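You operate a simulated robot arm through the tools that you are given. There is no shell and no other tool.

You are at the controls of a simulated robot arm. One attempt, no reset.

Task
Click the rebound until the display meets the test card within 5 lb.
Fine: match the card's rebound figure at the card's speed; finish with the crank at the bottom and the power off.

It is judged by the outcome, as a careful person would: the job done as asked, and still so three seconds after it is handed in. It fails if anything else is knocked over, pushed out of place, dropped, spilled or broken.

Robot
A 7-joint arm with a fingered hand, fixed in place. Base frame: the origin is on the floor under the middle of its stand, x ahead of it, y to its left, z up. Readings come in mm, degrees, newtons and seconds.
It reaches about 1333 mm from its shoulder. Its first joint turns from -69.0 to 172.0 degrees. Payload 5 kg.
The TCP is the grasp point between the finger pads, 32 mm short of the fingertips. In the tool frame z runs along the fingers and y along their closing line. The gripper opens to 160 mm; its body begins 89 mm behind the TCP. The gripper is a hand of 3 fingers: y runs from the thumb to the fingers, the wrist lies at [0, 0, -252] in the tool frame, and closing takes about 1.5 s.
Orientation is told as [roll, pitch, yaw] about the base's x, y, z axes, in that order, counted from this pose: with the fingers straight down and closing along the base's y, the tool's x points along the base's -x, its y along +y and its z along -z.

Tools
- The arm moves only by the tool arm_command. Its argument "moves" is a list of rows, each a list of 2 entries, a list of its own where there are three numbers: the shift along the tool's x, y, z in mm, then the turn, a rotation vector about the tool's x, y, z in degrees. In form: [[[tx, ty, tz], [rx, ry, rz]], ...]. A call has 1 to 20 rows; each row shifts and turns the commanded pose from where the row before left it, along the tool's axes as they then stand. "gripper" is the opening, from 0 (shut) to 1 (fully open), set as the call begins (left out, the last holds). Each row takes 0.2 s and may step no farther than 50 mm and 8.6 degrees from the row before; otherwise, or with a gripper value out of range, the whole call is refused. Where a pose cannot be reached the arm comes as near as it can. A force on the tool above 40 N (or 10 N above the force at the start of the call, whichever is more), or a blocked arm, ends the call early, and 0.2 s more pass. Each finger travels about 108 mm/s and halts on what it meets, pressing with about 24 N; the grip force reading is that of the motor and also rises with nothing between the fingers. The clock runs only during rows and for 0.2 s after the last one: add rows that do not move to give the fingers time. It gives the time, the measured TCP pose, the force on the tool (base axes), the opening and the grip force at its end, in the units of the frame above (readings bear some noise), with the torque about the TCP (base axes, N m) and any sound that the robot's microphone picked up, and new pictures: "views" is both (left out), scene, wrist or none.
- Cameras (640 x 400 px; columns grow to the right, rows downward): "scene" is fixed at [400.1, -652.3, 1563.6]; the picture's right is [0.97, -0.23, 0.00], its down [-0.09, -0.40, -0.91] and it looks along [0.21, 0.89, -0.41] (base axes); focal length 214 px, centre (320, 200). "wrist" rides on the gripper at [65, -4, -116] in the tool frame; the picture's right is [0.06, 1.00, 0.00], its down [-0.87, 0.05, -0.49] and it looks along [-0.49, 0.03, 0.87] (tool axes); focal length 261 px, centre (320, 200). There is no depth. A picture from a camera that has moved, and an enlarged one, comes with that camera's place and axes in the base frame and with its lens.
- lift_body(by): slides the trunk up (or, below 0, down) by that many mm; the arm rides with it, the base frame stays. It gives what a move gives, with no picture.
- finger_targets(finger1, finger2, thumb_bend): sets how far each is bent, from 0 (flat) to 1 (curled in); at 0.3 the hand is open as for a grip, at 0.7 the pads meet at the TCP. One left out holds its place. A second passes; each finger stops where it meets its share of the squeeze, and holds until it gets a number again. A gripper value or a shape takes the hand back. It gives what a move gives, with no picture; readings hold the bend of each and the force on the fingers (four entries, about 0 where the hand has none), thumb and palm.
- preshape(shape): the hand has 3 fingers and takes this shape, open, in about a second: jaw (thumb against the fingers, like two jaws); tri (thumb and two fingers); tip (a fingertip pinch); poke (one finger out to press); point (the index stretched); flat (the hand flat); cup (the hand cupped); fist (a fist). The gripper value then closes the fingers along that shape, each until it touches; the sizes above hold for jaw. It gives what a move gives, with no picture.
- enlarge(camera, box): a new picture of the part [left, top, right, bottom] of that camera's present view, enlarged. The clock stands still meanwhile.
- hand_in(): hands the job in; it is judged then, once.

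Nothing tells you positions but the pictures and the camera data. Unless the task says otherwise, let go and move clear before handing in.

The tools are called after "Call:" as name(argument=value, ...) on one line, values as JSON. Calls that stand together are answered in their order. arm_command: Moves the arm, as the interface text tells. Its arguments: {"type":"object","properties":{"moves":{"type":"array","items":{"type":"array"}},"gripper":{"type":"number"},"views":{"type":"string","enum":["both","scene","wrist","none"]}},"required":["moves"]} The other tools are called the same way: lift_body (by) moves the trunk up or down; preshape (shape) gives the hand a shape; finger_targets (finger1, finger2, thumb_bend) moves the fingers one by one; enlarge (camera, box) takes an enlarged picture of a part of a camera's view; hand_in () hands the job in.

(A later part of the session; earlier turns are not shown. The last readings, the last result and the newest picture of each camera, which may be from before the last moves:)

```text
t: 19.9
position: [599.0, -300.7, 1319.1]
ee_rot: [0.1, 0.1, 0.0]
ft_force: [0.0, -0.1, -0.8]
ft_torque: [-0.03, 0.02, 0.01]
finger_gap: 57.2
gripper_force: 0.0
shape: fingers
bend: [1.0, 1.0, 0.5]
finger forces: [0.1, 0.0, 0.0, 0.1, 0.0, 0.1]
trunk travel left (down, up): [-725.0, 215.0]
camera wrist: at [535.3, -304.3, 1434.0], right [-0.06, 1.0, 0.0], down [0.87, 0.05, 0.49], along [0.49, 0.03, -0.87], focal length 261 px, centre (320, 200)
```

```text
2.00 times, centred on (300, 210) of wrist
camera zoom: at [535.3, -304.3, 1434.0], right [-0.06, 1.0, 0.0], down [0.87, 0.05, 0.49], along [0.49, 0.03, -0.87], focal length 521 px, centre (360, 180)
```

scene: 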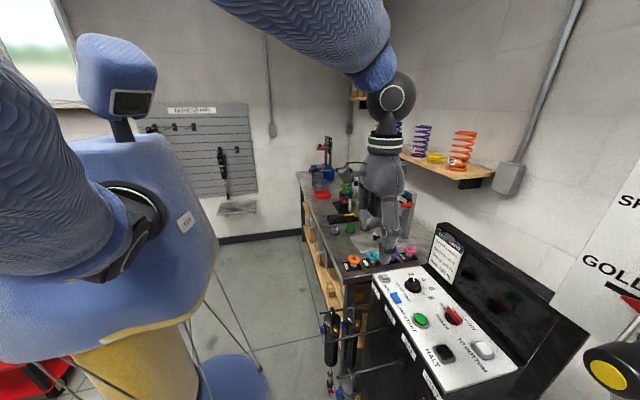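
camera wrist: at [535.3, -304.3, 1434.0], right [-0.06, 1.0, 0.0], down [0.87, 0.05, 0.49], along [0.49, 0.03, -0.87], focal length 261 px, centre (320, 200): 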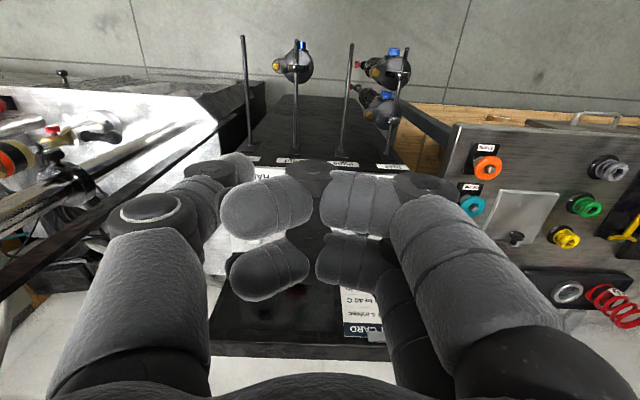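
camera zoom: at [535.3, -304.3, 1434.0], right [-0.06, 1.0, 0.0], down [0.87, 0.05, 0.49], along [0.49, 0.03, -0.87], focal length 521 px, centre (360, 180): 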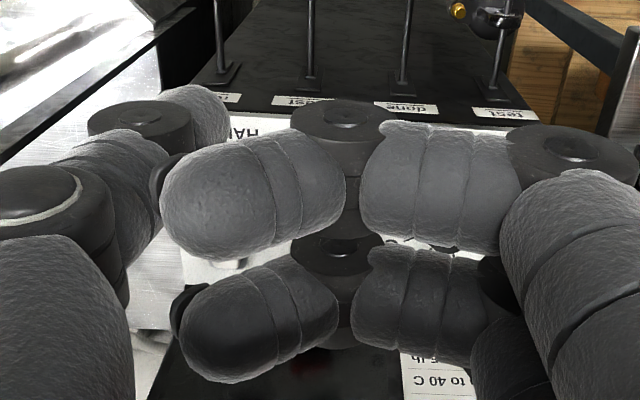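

The thumb tip now sits about (3, -52, -43) from the TCP in base axes. I triangulate the power bar at (867, -330, ~1013), START at (772, -315, 1008), the speed knob at (827, -201, 1024) and the panel surface at about 995–1005. I'll come closer above the power switch.

Call:
arm_command(moves=[[[-33, 5, 26], [0, 0, 0]], [[-33, 5, 26], [0, 0, 0]], [[-33, 5, 26], [0, 0, 0]], [[-33, 5, 26], [0, 0, 0]], [[-33, 5, 26], [0, 0, 0]], [[-33, 5, 26], [0, 0, 0]]])

Call:
enlarge(camera="wrist", box=[150, 80, 390, 230])

Call:
enlarge(camera="scene", box=[380, 230, 520, 340])

```text
t: 21.3
position: [795.1, -273.8, 1160.7]
ee_rot: [0.1, 0.2, -0.1]
ft_force: [0.2, 0.0, -0.3]
ft_torque: [0.01, 0.07, 0.03]
finger_gap: 57.5
gripper_force: 0.0
shape: fingers
bend: [1.0, 1.0, 0.5]
finger forces: [0.0, 0.0, 0.1, 0.1, 0.0, 0.0]
trunk travel left (down, up): [-725.0, 215.0]
camera wrist: at [731.4, -277.1, 1277.3], right [-0.06, 1.0, 0.0], down [0.87, 0.05, 0.49], along [0.49, 0.03, -0.87], focal length 261 px, centre (320, 200)
```

scene: 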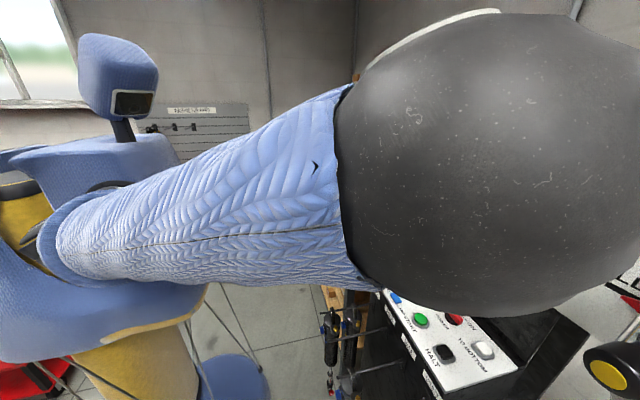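
wrist: 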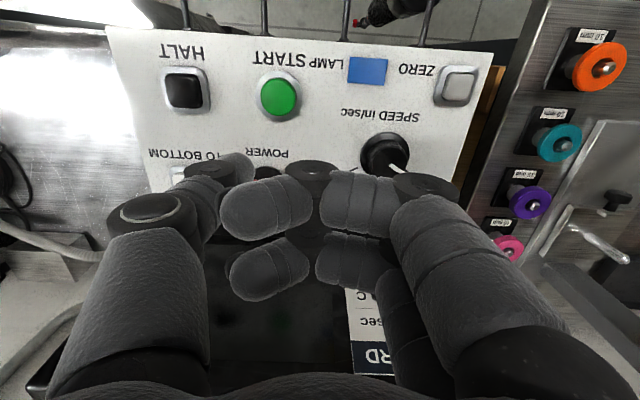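

```text
2.67 times, centred on (270, 155) of wrist
camera zoom: at [731.4, -277.1, 1277.3], right [-0.06, 1.0, 0.0], down [0.87, 0.05, 0.49], along [0.49, 0.03, -0.87], focal length 695 px, centre (453, 320)
```

zoom: 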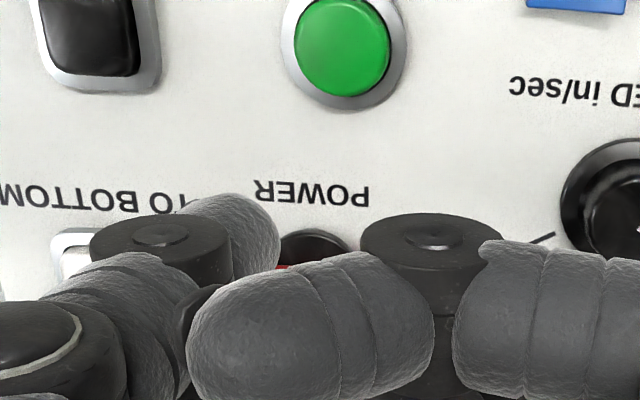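

```text
3.64 times, centred on (450, 285) of scene
camera zoom: at [400.1, -652.3, 1563.6], right [0.97, -0.23, 0.0], down [-0.09, -0.4, -0.91], along [0.21, 0.89, -0.41], focal length 780 px, centre (-153, -109)
```

zoom: 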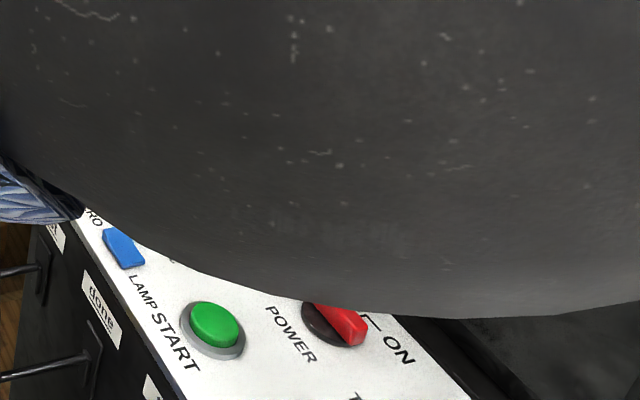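

The vertical display housing at x≈918 would foul an upright hand over the power bar. I'll tilt the fingers forward about 35°, which also draws the wrist and elbow back from the dyno, and check the scene view.

Call:
arm_command(moves=[[[15, 0, 0], [0, -7, 0]], [[15, 0, 0], [0, -7, 0]], [[15, 0, 0], [0, -7, 0]], [[0, 0, 0], [0, -7, 0]], [[0, 0, 0], [0, -7, 0]]])

Call:
enlarge(camera="wrist", box=[150, 80, 390, 230])

```text
t: 22.5
position: [750.2, -272.4, 1158.6]
ee_rot: [0.2, -35.2, -0.2]
ft_force: [-0.4, 0.0, 0.3]
ft_torque: [0.01, 0.01, 0.0]
finger_gap: 57.2
gripper_force: 0.1
shape: fingers
bend: [1.0, 1.0, 0.5]
finger forces: [0.1, 0.1, 0.0, 0.0, 0.0, 0.0]
trunk travel left (down, up): [-725.0, 215.0]
camera wrist: at [631.6, -275.0, 1216.0], right [-0.05, 1.0, -0.03], down [0.43, 0.05, 0.9], along [0.9, 0.03, -0.43], focal length 261 px, centre (320, 200)
```

scene: 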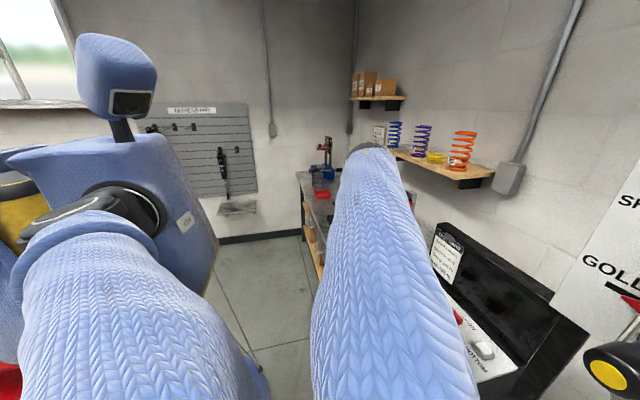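
wrist: 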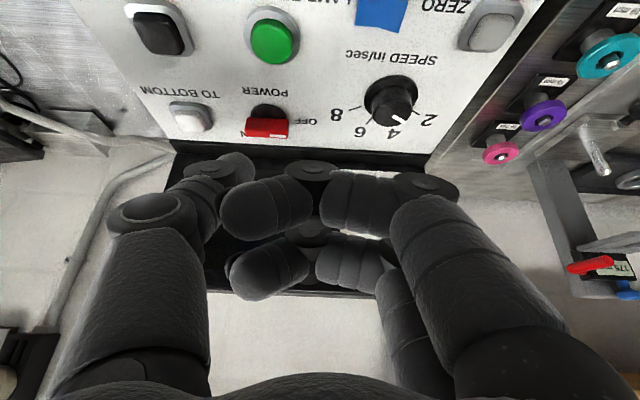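

```text
2.67 times, centred on (270, 155) of wrist
camera zoom: at [631.6, -275.0, 1216.0], right [-0.05, 1.0, -0.03], down [0.43, 0.05, 0.9], along [0.9, 0.03, -0.43], focal length 695 px, centre (453, 320)
```

zoom: 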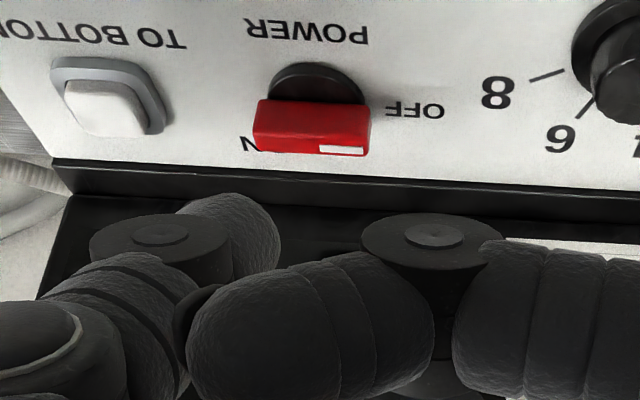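

This view is much better: the bar is clearly visible and the elbow is clear. I put the bar's centre at about (857, -330), its top at ~1030 and its front face at x≈850. I'll bring the thumb tip just in front of the bar's marked end, still above it.

Call:
arm_command(moves=[[[-1, 7, 40], [0, 0, 0]], [[-1, 7, 40], [0, 0, 0]]])

Call:
enlarge(camera="wrist", box=[150, 80, 390, 230])

Call:
enlarge(camera="scene", box=[400, 260, 520, 360])

```text
t: 23.1
position: [801.8, -257.3, 1096.3]
ee_rot: [0.1, -35.1, -0.3]
ft_force: [0.5, 0.4, -0.2]
ft_torque: [0.01, 0.0, 0.02]
finger_gap: 57.1
gripper_force: 0.1
shape: fingers
bend: [1.0, 1.0, 0.5]
finger forces: [0.0, 0.0, 0.0, 0.0, 0.1, 0.0]
trunk travel left (down, up): [-725.0, 215.0]
camera wrist: at [682.8, -260.8, 1154.1], right [-0.05, 1.0, -0.03], down [0.43, 0.05, 0.9], along [0.9, 0.03, -0.43], focal length 261 px, centre (320, 200)
```

scene: 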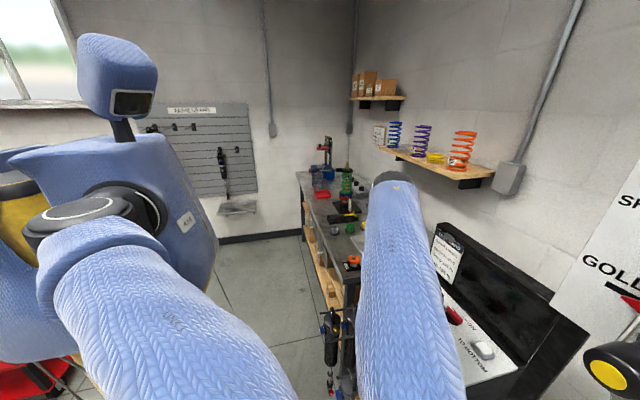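
wrist: 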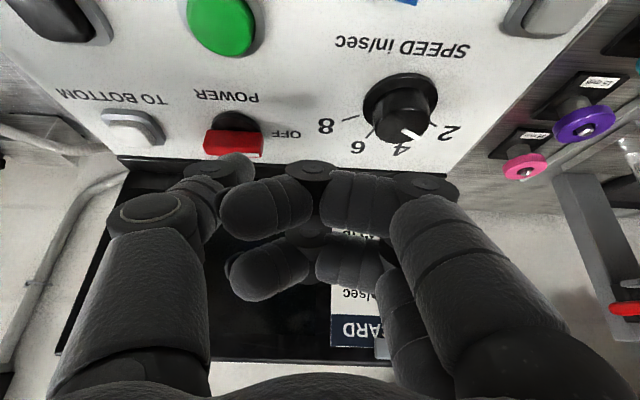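

```text
2.67 times, centred on (270, 155) of wrist
camera zoom: at [682.8, -260.8, 1154.1], right [-0.05, 1.0, -0.03], down [0.43, 0.05, 0.9], along [0.9, 0.03, -0.43], focal length 695 px, centre (453, 320)
```

zoom: 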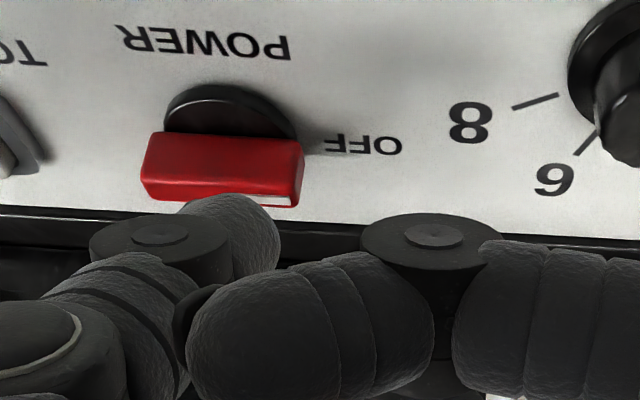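

```text
4.00 times, centred on (460, 310) of scene
camera zoom: at [400.1, -652.3, 1563.6], right [0.97, -0.23, 0.0], down [-0.09, -0.4, -0.91], along [0.21, 0.89, -0.41], focal length 858 px, centre (-240, -240)
```

zoom: 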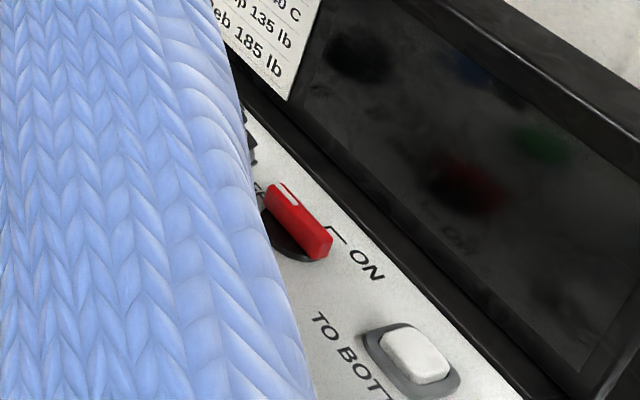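

From the two tilted views the bar's front-top edge is at (850, -325, 1037). I'll lower the thumb just in front of the bar's +y half, then look.

Call:
arm_command(moves=[[[12, 3.5, 13.6], [0, 0, 0]], [[12, 3.5, 13.6], [0, 0, 0]]], views="wrist")

Call:
enlarge(camera="wrist", box=[150, 80, 390, 230])

```text
t: 23.7
position: [794.6, -251.5, 1058.9]
ee_rot: [0.1, -34.9, -0.1]
ft_force: [0.9, 1.4, -0.3]
ft_torque: [-0.03, 0.05, 0.03]
finger_gap: 57.6
gripper_force: 0.0
shape: fingers
bend: [1.0, 1.0, 0.5]
finger forces: [0.0, 0.0, 0.0, 0.0, 0.0, 0.0]
trunk travel left (down, up): [-725.0, 215.0]
camera wrist: at [676.4, -254.6, 1115.9], right [-0.05, 1.0, -0.03], down [0.43, 0.05, 0.9], along [0.9, 0.03, -0.43], focal length 261 px, centre (320, 200)
```

wrist: 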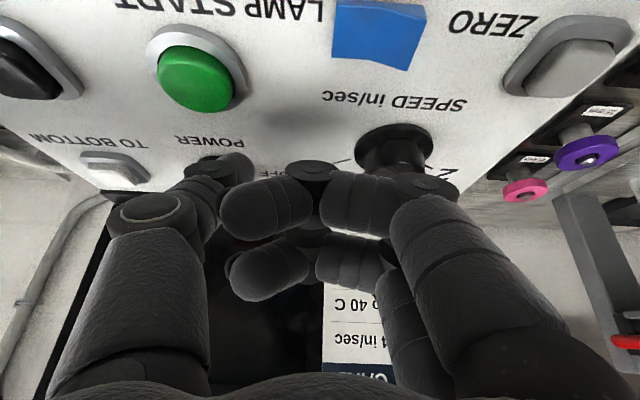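

```text
2.67 times, centred on (270, 155) of wrist
camera zoom: at [676.4, -254.6, 1115.9], right [-0.05, 1.0, -0.03], down [0.43, 0.05, 0.9], along [0.9, 0.03, -0.43], focal length 695 px, centre (453, 320)
```

zoom: 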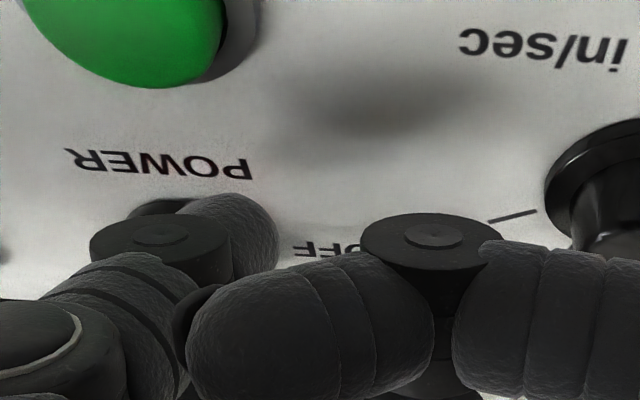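

The thumb is level with the bar and in front of its marked half. I'll push along +x in small steps.

Call:
arm_command(moves=[[[-4.1, 0, 2.87], [0, 0, 0]], [[-4.1, 0, 2.87], [0, 0, 0]], [[-4.1, 0, 2.87], [0, 0, 0]], [[-4.1, 0, 2.87], [0, 0, 0]], [[-4.1, 0, 2.87], [0, 0, 0]], [[-4.1, 0, 2.87], [0, 0, 0]], [[-4.1, 0, 2.87], [0, 0, 0]]])

Call:
enlarge(camera="wrist", box=[150, 80, 390, 230])

Call:
enlarge(camera="scene", box=[420, 280, 520, 360])

```text
t: 25.3
position: [830.3, -250.1, 1055.6]
ee_rot: [0.1, -34.9, 0.0]
ft_force: [-1.3, 1.3, 0.4]
ft_torque: [0.02, 0.02, -0.07]
finger_gap: 57.4
gripper_force: 1.2
shape: fingers
bend: [1.0, 1.0, 0.5]
finger forces: [0.0, 0.0, 0.0, 0.1, 1.3, 0.0]
trunk travel left (down, up): [-725.0, 215.0]
camera wrist: at [711.3, -253.3, 1114.1], right [-0.05, 1.0, -0.03], down [0.43, 0.05, 0.9], along [0.9, 0.03, -0.43], focal length 261 px, centre (320, 200)
```

scene: 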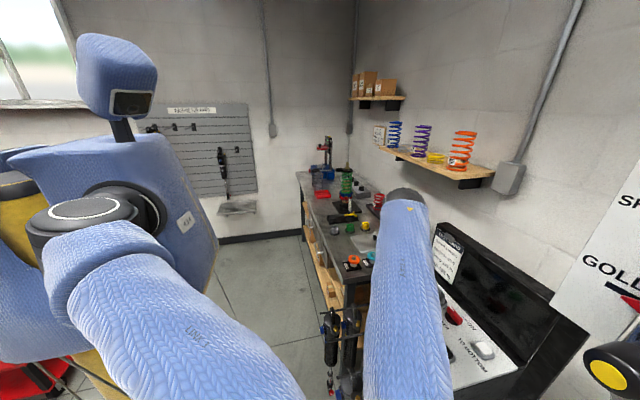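
wrist: 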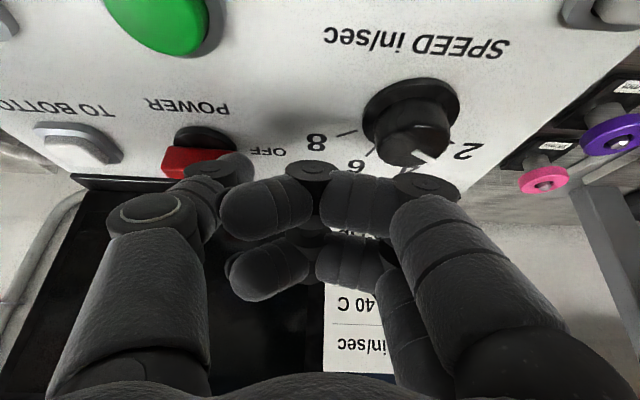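

```text
2.67 times, centred on (270, 155) of wrist
camera zoom: at [711.3, -253.3, 1114.1], right [-0.05, 1.0, -0.03], down [0.43, 0.05, 0.9], along [0.9, 0.03, -0.43], focal length 695 px, centre (453, 320)
```

zoom: 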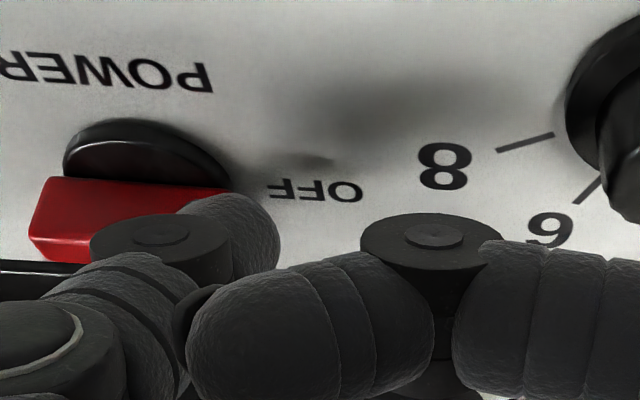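

```text
5.00 times, centred on (470, 320) of scene
camera zoom: at [400.1, -652.3, 1563.6], right [0.97, -0.23, 0.0], down [-0.09, -0.4, -0.91], along [0.21, 0.89, -0.41], focal length 1072 px, centre (-430, -400)
```

zoom: 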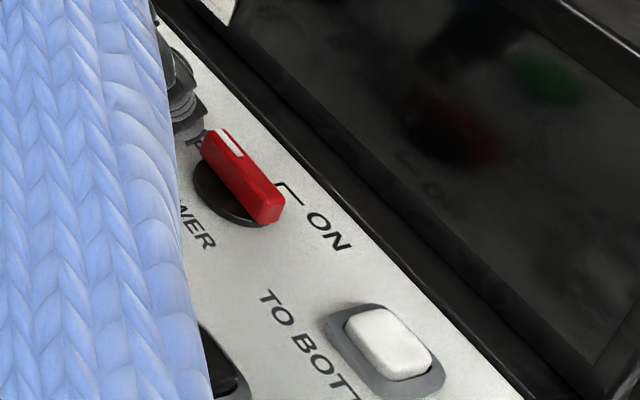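

Light contact (thumb force 1.3 N) is showing. I'll keep pushing.

Call:
arm_command(moves=[[[-4.1, 0, 2.87], [0, 0, 0]], [[-4.1, 0, 2.87], [0, 0, 0]], [[-4.1, 0, 2.87], [0, 0, 0]], [[-4.1, 0, 2.87], [0, 0, 0]]])

Call:
enlarge(camera="scene", box=[420, 280, 520, 360])

```text
t: 26.3
position: [849.9, -250.0, 1057.1]
ee_rot: [0.1, -35.1, -0.2]
ft_force: [0.5, 0.1, 0.6]
ft_torque: [-0.02, 0.01, 0.02]
finger_gap: 57.4
gripper_force: 0.4
shape: fingers
bend: [1.0, 1.0, 0.5]
finger forces: [0.1, 0.0, 0.1, 0.0, 0.8, 0.0]
trunk travel left (down, up): [-725.0, 215.0]
camera wrist: at [731.6, -253.3, 1115.2], right [-0.05, 1.0, -0.03], down [0.43, 0.05, 0.9], along [0.9, 0.03, -0.43], focal length 261 px, centre (320, 200)
```

scene: 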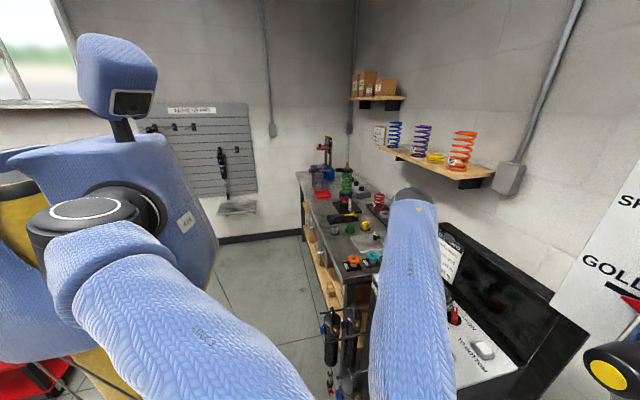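
wrist: 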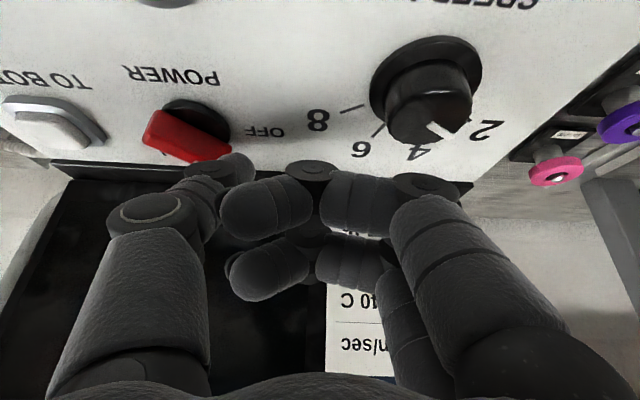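

```text
5.00 times, centred on (470, 320) of scene
camera zoom: at [400.1, -652.3, 1563.6], right [0.97, -0.23, 0.0], down [-0.09, -0.4, -0.91], along [0.21, 0.89, -0.41], focal length 1072 px, centre (-430, -400)
```

zoom: 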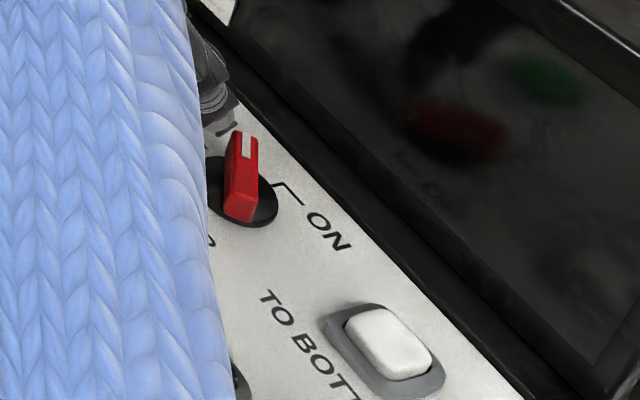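

The bar has turned about 30°. I'll continue with +x and a little -y to follow its arc.

Call:
arm_command(moves=[[[-4.1, 0, 2.87], [0, 0, 0]], [[-4.1, 0, 2.87], [0, 0, 0]], [[-3.3, -2, 2.3], [0, 0, 0]], [[-1.6, -4, 1.15], [0, 0, 0]]])

Call:
enlarge(camera="scene", box=[420, 280, 520, 360])

```text
t: 27.3
position: [866.6, -255.1, 1055.9]
ee_rot: [0.1, -35.0, -0.1]
ft_force: [0.1, -0.2, 0.4]
ft_torque: [0.04, -0.03, 0.04]
finger_gap: 57.0
gripper_force: 0.4
shape: fingers
bend: [1.0, 1.0, 0.5]
finger forces: [0.1, 0.0, 0.1, 0.0, 1.0, 0.0]
trunk travel left (down, up): [-725.0, 215.0]
camera wrist: at [747.8, -258.9, 1115.1], right [-0.05, 1.0, -0.03], down [0.43, 0.05, 0.9], along [0.9, 0.03, -0.43], focal length 261 px, centre (320, 200)
```

scene: 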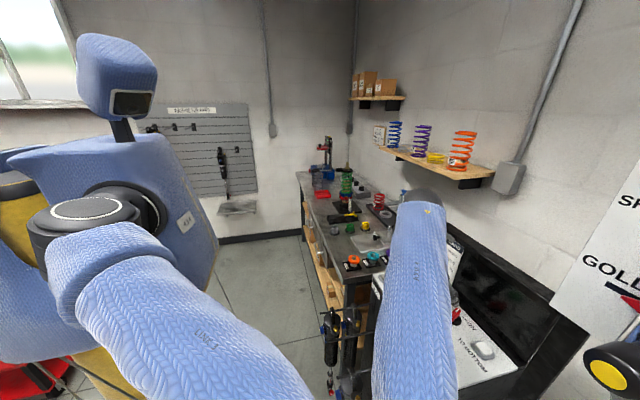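
wrist: 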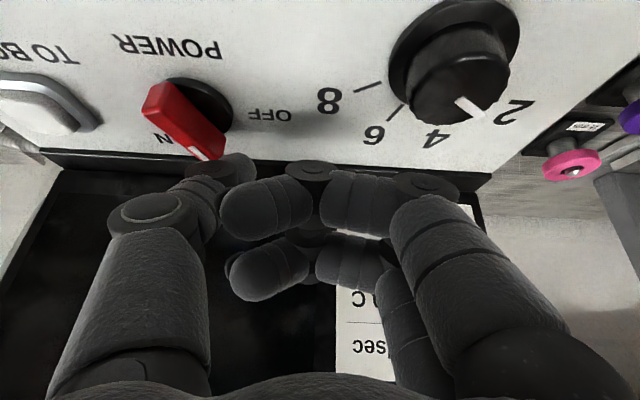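

```text
5.00 times, centred on (470, 320) of scene
camera zoom: at [400.1, -652.3, 1563.6], right [0.97, -0.23, 0.0], down [-0.09, -0.4, -0.91], along [0.21, 0.89, -0.41], focal length 1072 px, centre (-430, -400)
```

zoom: 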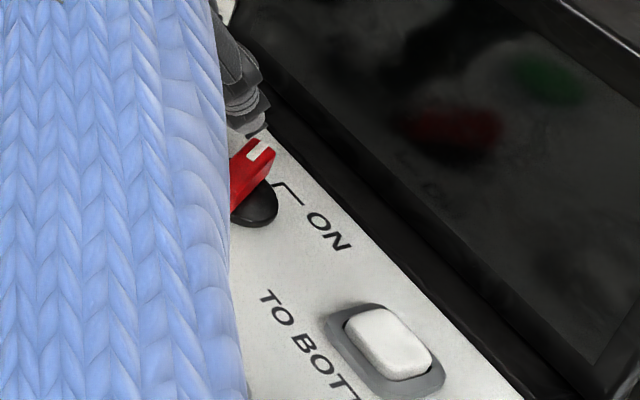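

About 55–60° so far. Now I'll push mostly along -y to finish the turn.

Call:
arm_command(moves=[[[-1.6, -4, 1.15], [0, 0, 0]], [[-0.8, -4, 0.6], [0, 0, 0]], [[0, -4, 0], [0, 0, 0]], [[0, -4, 0], [0, 0, 0]]])

Call:
enlarge(camera="scene", box=[420, 280, 520, 360])

```text
t: 28.3
position: [868.8, -272.4, 1059.1]
ee_rot: [0.1, -35.1, 0.0]
ft_force: [-0.6, 7.0, 4.4]
ft_torque: [0.01, -0.06, 0.09]
finger_gap: 54.8
gripper_force: 3.9
shape: fingers
bend: [1.0, 1.0, 0.52]
finger forces: [0.1, 0.1, 0.0, 0.1, 8.1, 0.1]
trunk travel left (down, up): [-725.0, 215.0]
camera wrist: at [750.1, -274.5, 1116.4], right [-0.05, 1.0, -0.03], down [0.43, 0.05, 0.9], along [0.9, 0.03, -0.43], focal length 261 px, centre (320, 200)
```

scene: 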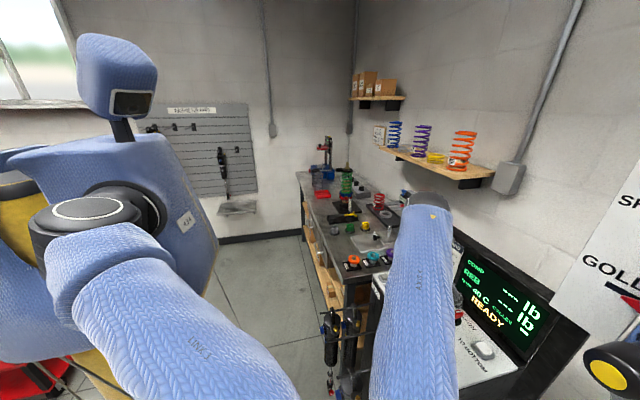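
wrist: 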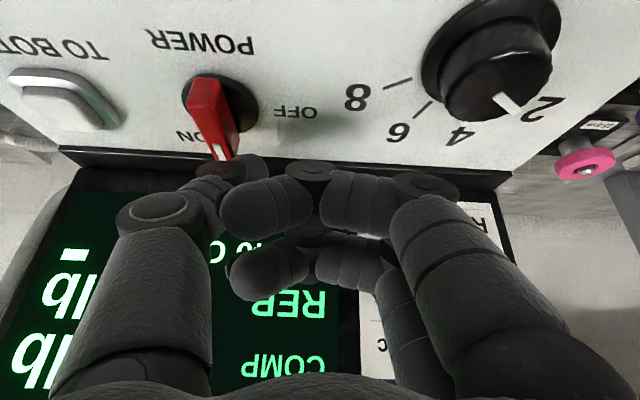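

```text
5.00 times, centred on (470, 320) of scene
camera zoom: at [400.1, -652.3, 1563.6], right [0.97, -0.23, 0.0], down [-0.09, -0.4, -0.91], along [0.21, 0.89, -0.41], focal length 1072 px, centre (-430, -400)
```

zoom: 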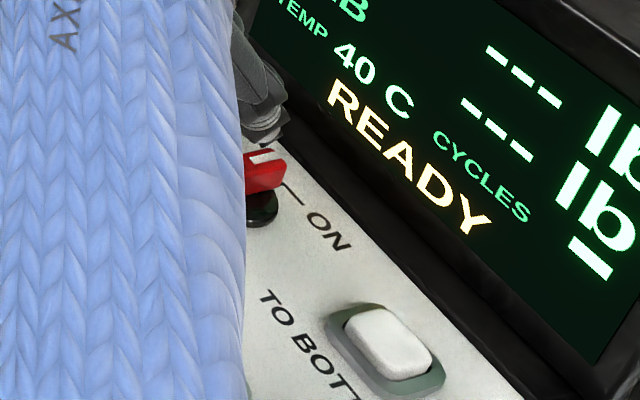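

Power is on. The display shows COMP --- lb, REB --- lb, TEMP 40 C, CYCLES and READY, so the unit is already warm. I'll back the thumb off and take a clear look at the speed knob.

Call:
arm_command(moves=[[[0, 10, 0], [0, 0, 0]], [[8, 10, -6], [0, 0, 0]], [[0, 10, -40], [0, 0, 0]], [[0, 10, -45], [0, 0, 0]]])

Call:
enlarge(camera="scene", box=[400, 220, 600, 360])

Call:
enlarge(camera="wrist", box=[270, 30, 470, 160])

```text
t: 29.3
position: [806.6, -234.2, 1127.7]
ee_rot: [0.0, -35.0, -0.1]
ft_force: [-0.1, 0.2, -0.2]
ft_torque: [-0.05, -0.03, 0.0]
finger_gap: 57.3
gripper_force: 0.0
shape: fingers
bend: [1.0, 1.0, 0.5]
finger forces: [0.0, 0.0, 0.0, 0.0, 0.0, 0.0]
trunk travel left (down, up): [-725.0, 215.0]
camera wrist: at [688.4, -237.3, 1185.5], right [-0.05, 1.0, -0.04], down [0.43, 0.05, 0.9], along [0.9, 0.03, -0.43], focal length 261 px, centre (320, 200)
```

scene: 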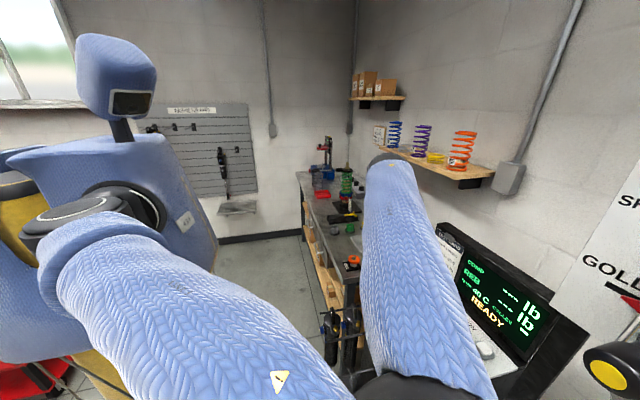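
wrist: 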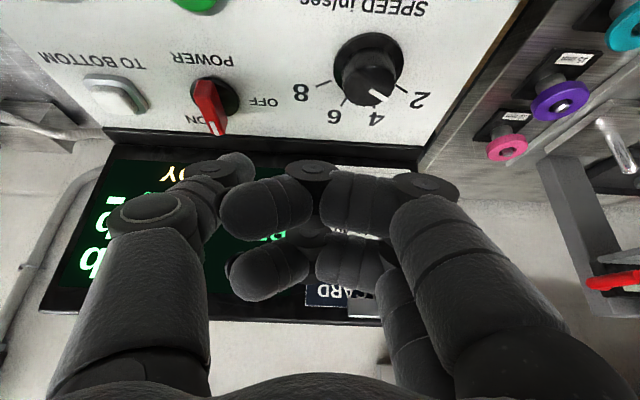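

```text
2.86 times, centred on (500, 290) of scene
camera zoom: at [400.1, -652.3, 1563.6], right [0.97, -0.23, 0.0], down [-0.09, -0.4, -0.91], along [0.21, 0.89, -0.41], focal length 613 px, centre (-194, -57)
```

zoom: 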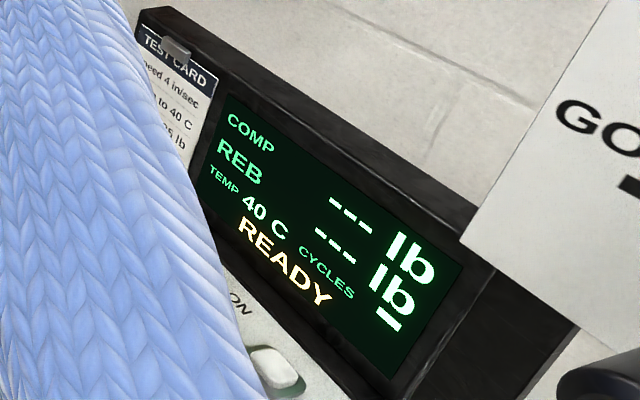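

```text
3.08 times, centred on (370, 95) of wrist
camera zoom: at [688.4, -237.3, 1185.5], right [-0.05, 1.0, -0.04], down [0.43, 0.05, 0.9], along [0.9, 0.03, -0.43], focal length 802 px, centre (166, 523)
```

zoom: 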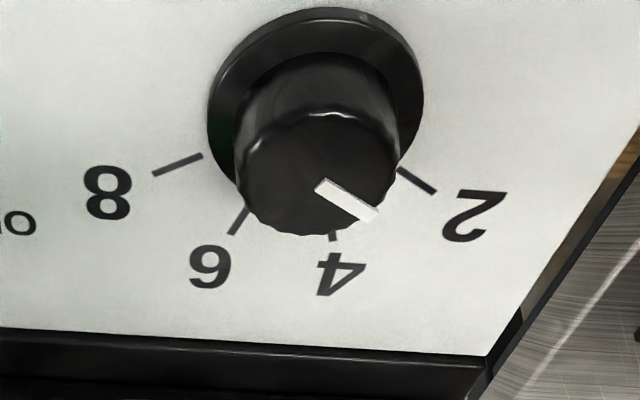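

The pointer is exactly on the 2 tick. The ticks are 40° apart (2 at 30°, 4 at 70°, measured from +y toward +x), so I need a 40° clockwise turn. I'll use the fingertip-pinch shape, with less tilt (-15°) and a starting yaw of +20°.

Call:
preshape(shape="tip")

Call:
arm_command(moves=[[[0, 0, 0], [0, 6.67, 0]], [[0, 0, 0], [0, 6.67, 0]], [[0, 0, 0], [0, 6.67, 0]], [[0, 0, 0], [-1.73, 0, -6.44]], [[0, 0, 0], [-1.73, 0, -6.44]], [[0, 0, 0], [-1.73, 0, -6.44]]], gripper=0.55)

Call:
enlarge(camera="wrist", box=[220, 50, 460, 200])

```text
t: 30.2
position: [808.4, -233.1, 1127.9]
ee_rot: [0.1, -35.0, -0.1]
ft_force: [-0.2, 0.3, 0.2]
ft_torque: [0.0, -0.01, -0.03]
finger_gap: 160.0
gripper_force: 0.0
shape: tip
bend: [0.3, 0.3, 0.3]
finger forces: [0.0, 0.0, 0.0, 0.0, 0.0, 0.0]
trunk travel left (down, up): [-725.0, 215.0]
```

```text
t: 31.6
position: [810.9, -233.0, 1128.7]
ee_rot: [0.1, -15.1, 20.0]
ft_force: [0.5, -0.4, 0.2]
ft_torque: [-0.01, 0.06, -0.04]
finger_gap: 88.9
gripper_force: 0.1
shape: tip
bend: [0.72, 0.72, 0.7]
finger forces: [0.0, 0.0, 0.0, 0.0, 0.0, 0.0]
trunk travel left (down, up): [-725.0, 215.0]
camera wrist: at [725.9, -267.7, 1222.9], right [-0.4, 0.92, -0.01], down [0.65, 0.29, 0.7], along [0.65, 0.27, -0.71], focal length 261 px, centre (320, 200)
```

scene: 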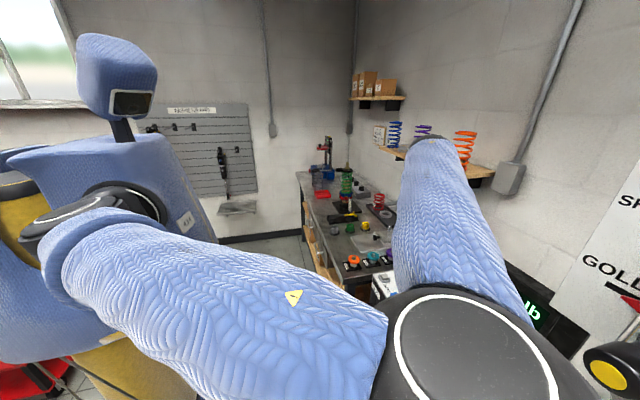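
wrist: 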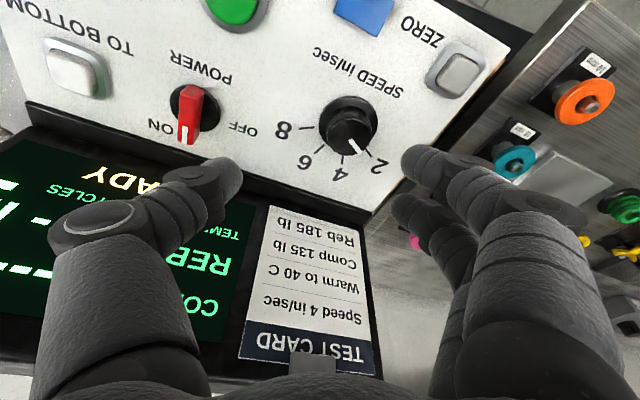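

```text
2.67 times, centred on (340, 125) of wrist
camera zoom: at [725.9, -267.7, 1222.9], right [-0.4, 0.92, -0.01], down [0.65, 0.29, 0.7], along [0.65, 0.27, -0.71], focal length 695 px, centre (267, 400)
```

zoom: 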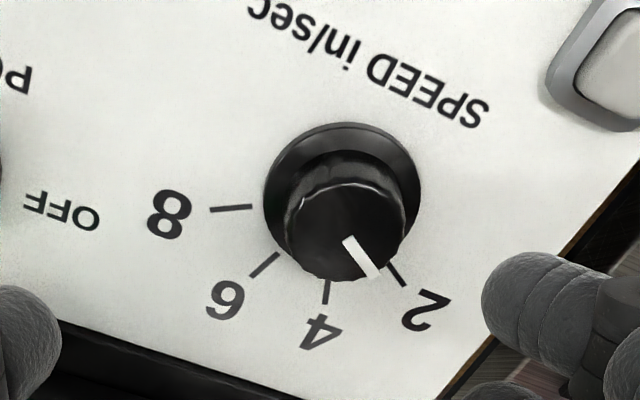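

In the scene view the elbow now seems close to the dyno's yellow-capped handle. I'll check that clearance before going lower.

Call:
enlarge(camera="scene", box=[300, 390, 640, 400])

Call:
enlarge(camera="scene", box=[620, 100, 640, 400])

```text
1.88 times, centred on (470, 395) of scene
camera zoom: at [400.1, -652.3, 1563.6], right [0.97, -0.23, 0.0], down [-0.09, -0.4, -0.91], along [0.21, 0.89, -0.41], focal length 404 px, centre (38, -167)
```

zoom: 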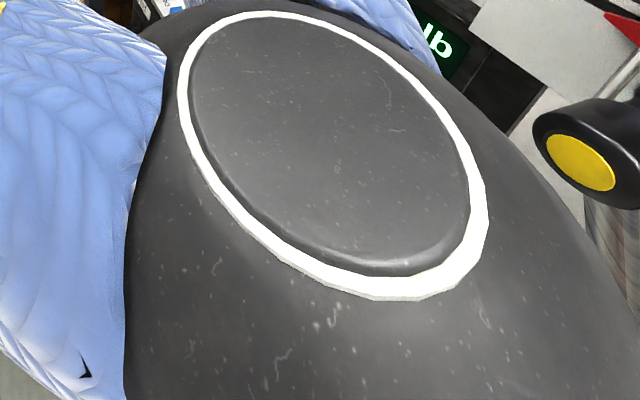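

```text
1.33 times, centred on (630, 250) of scene
camera zoom: at [400.1, -652.3, 1563.6], right [0.97, -0.23, 0.0], down [-0.09, -0.4, -0.91], along [0.21, 0.89, -0.41], focal length 286 px, centre (-93, 133)
```

zoom: 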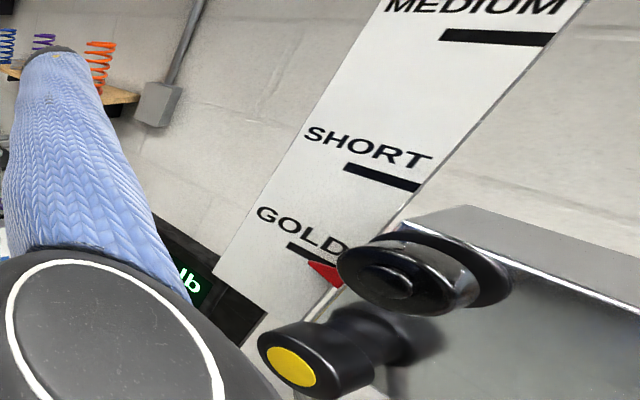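

The elbow is too close to the crosshead handle in this posture. I'll retract and tilt again so it drops back, then raise the trunk so the elbow hangs lower relative to the shoulder.

Call:
arm_command(moves=[[[25, 0, -10], [0, -6.67, 0]], [[25, 0, -10], [0, -6.67, 0]], [[25, 0, -15], [0, -6.67, 0]], [[20, 0, -20], [0, 0, 0]], [[20, 0, -20], [0, 0, 0]]], views="scene")

```text
t: 32.8
position: [677.4, -280.5, 1141.3]
ee_rot: [0.2, -35.1, 19.9]
ft_force: [-0.2, 0.3, 0.7]
ft_torque: [0.04, -0.03, 0.0]
finger_gap: 88.5
gripper_force: 0.0
shape: tip
bend: [0.72, 0.72, 0.7]
finger forces: [0.0, 0.1, 0.0, 0.0, 0.0, 0.0]
trunk travel left (down, up): [-725.0, 215.0]
```

scene: 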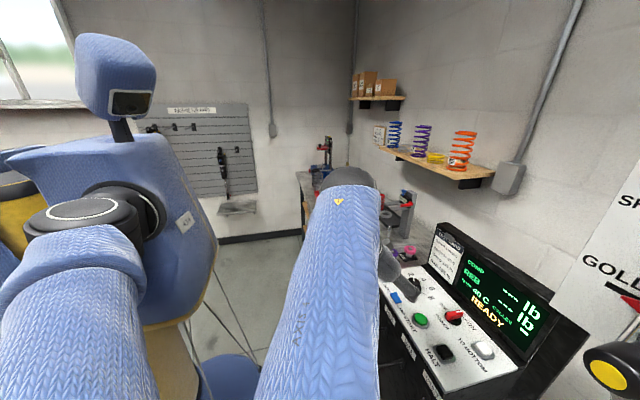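

Call:
lift_body(by=190)

Call:
arm_command(moves=[[[0, 0, 0], [0, 0, 0]]])

```text
t: 34.9
position: [679.1, -279.3, 1331.1]
ee_rot: [0.1, -34.9, 19.9]
ft_force: [0.6, -0.4, -0.2]
ft_torque: [0.03, -0.01, 0.01]
finger_gap: 88.5
gripper_force: 0.1
shape: tip
bend: [0.72, 0.72, 0.7]
finger forces: [0.0, 0.1, 0.1, 0.0, 0.1, 0.0]
trunk travel left (down, up): [-915.0, 25.0]
```

```text
t: 35.3
position: [680.3, -278.7, 1332.3]
ee_rot: [0.2, -35.0, 19.9]
ft_force: [-0.1, 0.2, -0.3]
ft_torque: [-0.03, -0.03, 0.05]
finger_gap: 88.6
gripper_force: 0.1
shape: tip
bend: [0.72, 0.72, 0.7]
finger forces: [0.0, 0.1, 0.1, 0.0, 0.0, 0.1]
trunk travel left (down, up): [-915.0, 25.0]
camera wrist: at [570.0, -323.0, 1389.7], right [-0.39, 0.92, -0.03], down [0.39, 0.2, 0.9], along [0.84, 0.34, -0.43], focal length 261 px, centre (320, 200)
```

scene: 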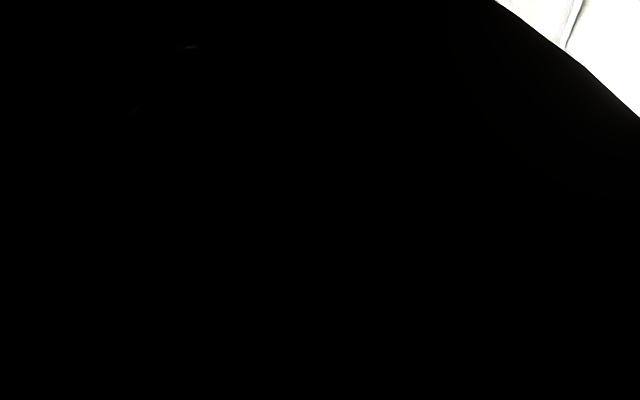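
wrist: 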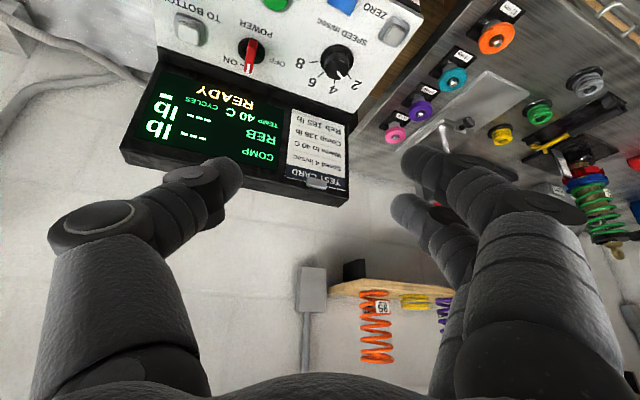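

The elbow is covering the scene camera for the moment. I'll lower the hand back to its former height so the elbow drops with it.

Call:
arm_command(moves=[[[25.8, 0, 36.9], [0, 0, 0]], [[25.8, 0, 36.9], [0, 0, 0]], [[25.8, 0, 36.9], [0, 0, 0]], [[25.8, 0, 36.9], [0, 0, 0]]])

```text
t: 36.3
position: [683.7, -279.8, 1152.0]
ee_rot: [0.1, -35.1, 19.8]
ft_force: [-0.2, 0.5, 0.6]
ft_torque: [0.05, 0.01, 0.01]
finger_gap: 88.5
gripper_force: 0.1
shape: tip
bend: [0.72, 0.72, 0.7]
finger forces: [0.1, 0.0, 0.0, 0.1, 0.0, 0.1]
trunk travel left (down, up): [-915.0, 25.0]
camera wrist: at [573.1, -323.9, 1210.6], right [-0.39, 0.92, -0.03], down [0.38, 0.2, 0.9], along [0.84, 0.34, -0.43], focal length 261 px, centre (320, 200)
```

scene: 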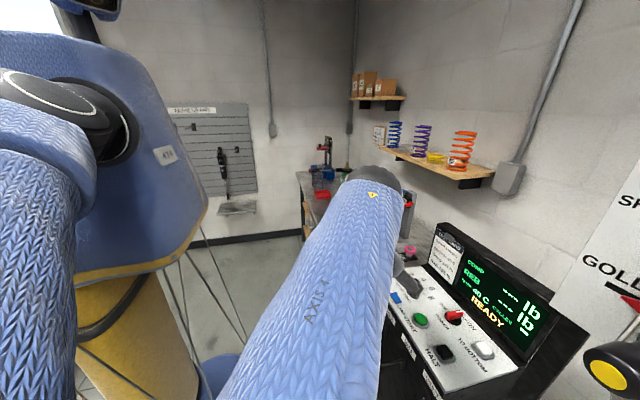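
wrist: 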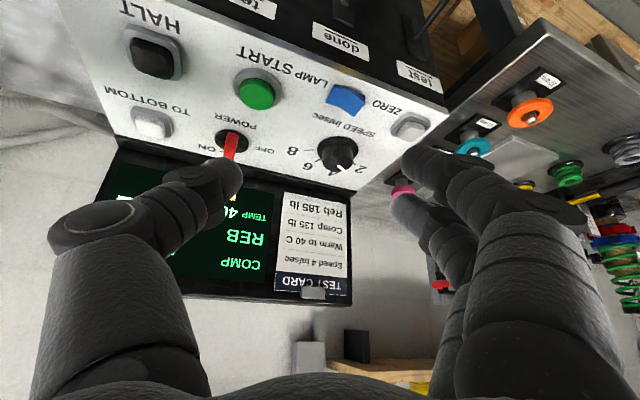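

Call:
enlarge(camera="scene", box=[0, 395, 640, 400])

```text
1.00 times, centred on (320, 398) of scene (not enlarged: the box is as wide or as high as the picture)
camera zoom: at [400.1, -652.3, 1563.6], right [0.97, -0.23, 0.0], down [-0.09, -0.4, -0.91], along [0.21, 0.89, -0.41], focal length 214 px, centre (320, 2)
```

zoom: 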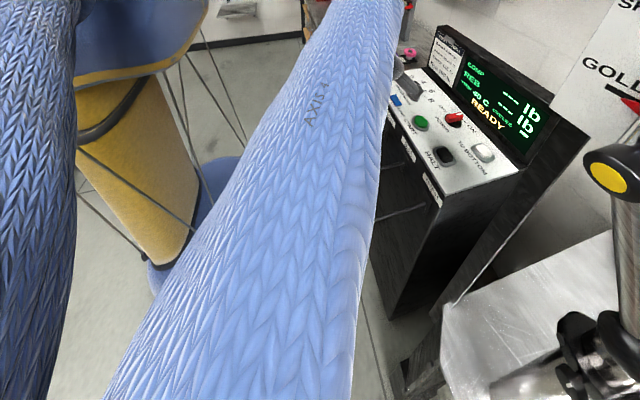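

Looking past the frame's lower edge shows the elbow hanging low and well clear of the dyno, so the higher trunk works. Next I'll bring the hand over the speed knob and reduce the tilt.

Call:
arm_command(moves=[[[-20.9, 5.4, 27.4], [0, 0, 0]], [[-20.9, 5.4, 27.4], [0, 0, 0]], [[-20.9, 5.4, 27.4], [0, 0, 0]], [[-20.9, 5.4, 27.4], [0, 0, 0]], [[0, 0, 0], [0, 6.67, 0]], [[0, 0, 0], [0, 6.67, 0]], [[0, 0, 0], [0, 6.67, 0]]])

Call:
enlarge(camera="scene", box=[0, 395, 640, 400])

Call:
enlarge(camera="wrist", box=[180, 70, 460, 230])

```text
t: 37.9
position: [797.3, -212.7, 1108.9]
ee_rot: [0.0, -14.9, 20.0]
ft_force: [-1.3, -0.2, -0.3]
ft_torque: [-0.02, -0.06, -0.01]
finger_gap: 88.4
gripper_force: 0.0
shape: tip
bend: [0.72, 0.72, 0.7]
finger forces: [0.1, 0.0, 0.0, 0.0, 0.0, 0.0]
trunk travel left (down, up): [-915.0, 25.0]
camera wrist: at [712.1, -247.4, 1205.3], right [-0.4, 0.92, -0.02], down [0.65, 0.29, 0.7], along [0.65, 0.27, -0.72], focal length 261 px, centre (320, 200)
```

scene: 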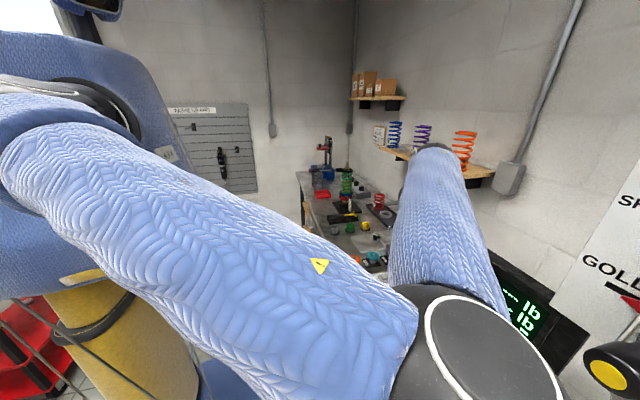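
wrist: 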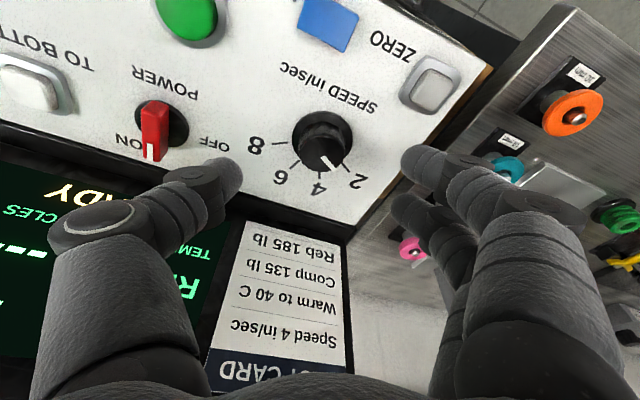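

```text
1.00 times, centred on (320, 398) of scene (not enlarged: the box is as wide or as high as the picture)
camera zoom: at [400.1, -652.3, 1563.6], right [0.97, -0.23, 0.0], down [-0.09, -0.4, -0.91], along [0.21, 0.89, -0.41], focal length 214 px, centre (320, 2)
```

zoom: 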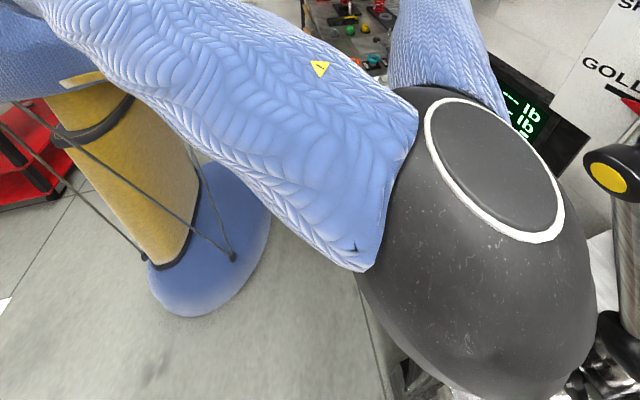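

```text
2.29 times, centred on (320, 150) of wrist
camera zoom: at [712.1, -247.4, 1205.3], right [-0.4, 0.92, -0.02], down [0.65, 0.29, 0.7], along [0.65, 0.27, -0.72], focal length 596 px, centre (320, 314)
```

zoom: 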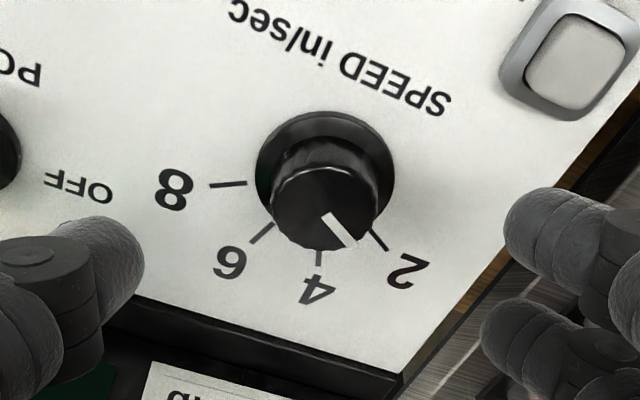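

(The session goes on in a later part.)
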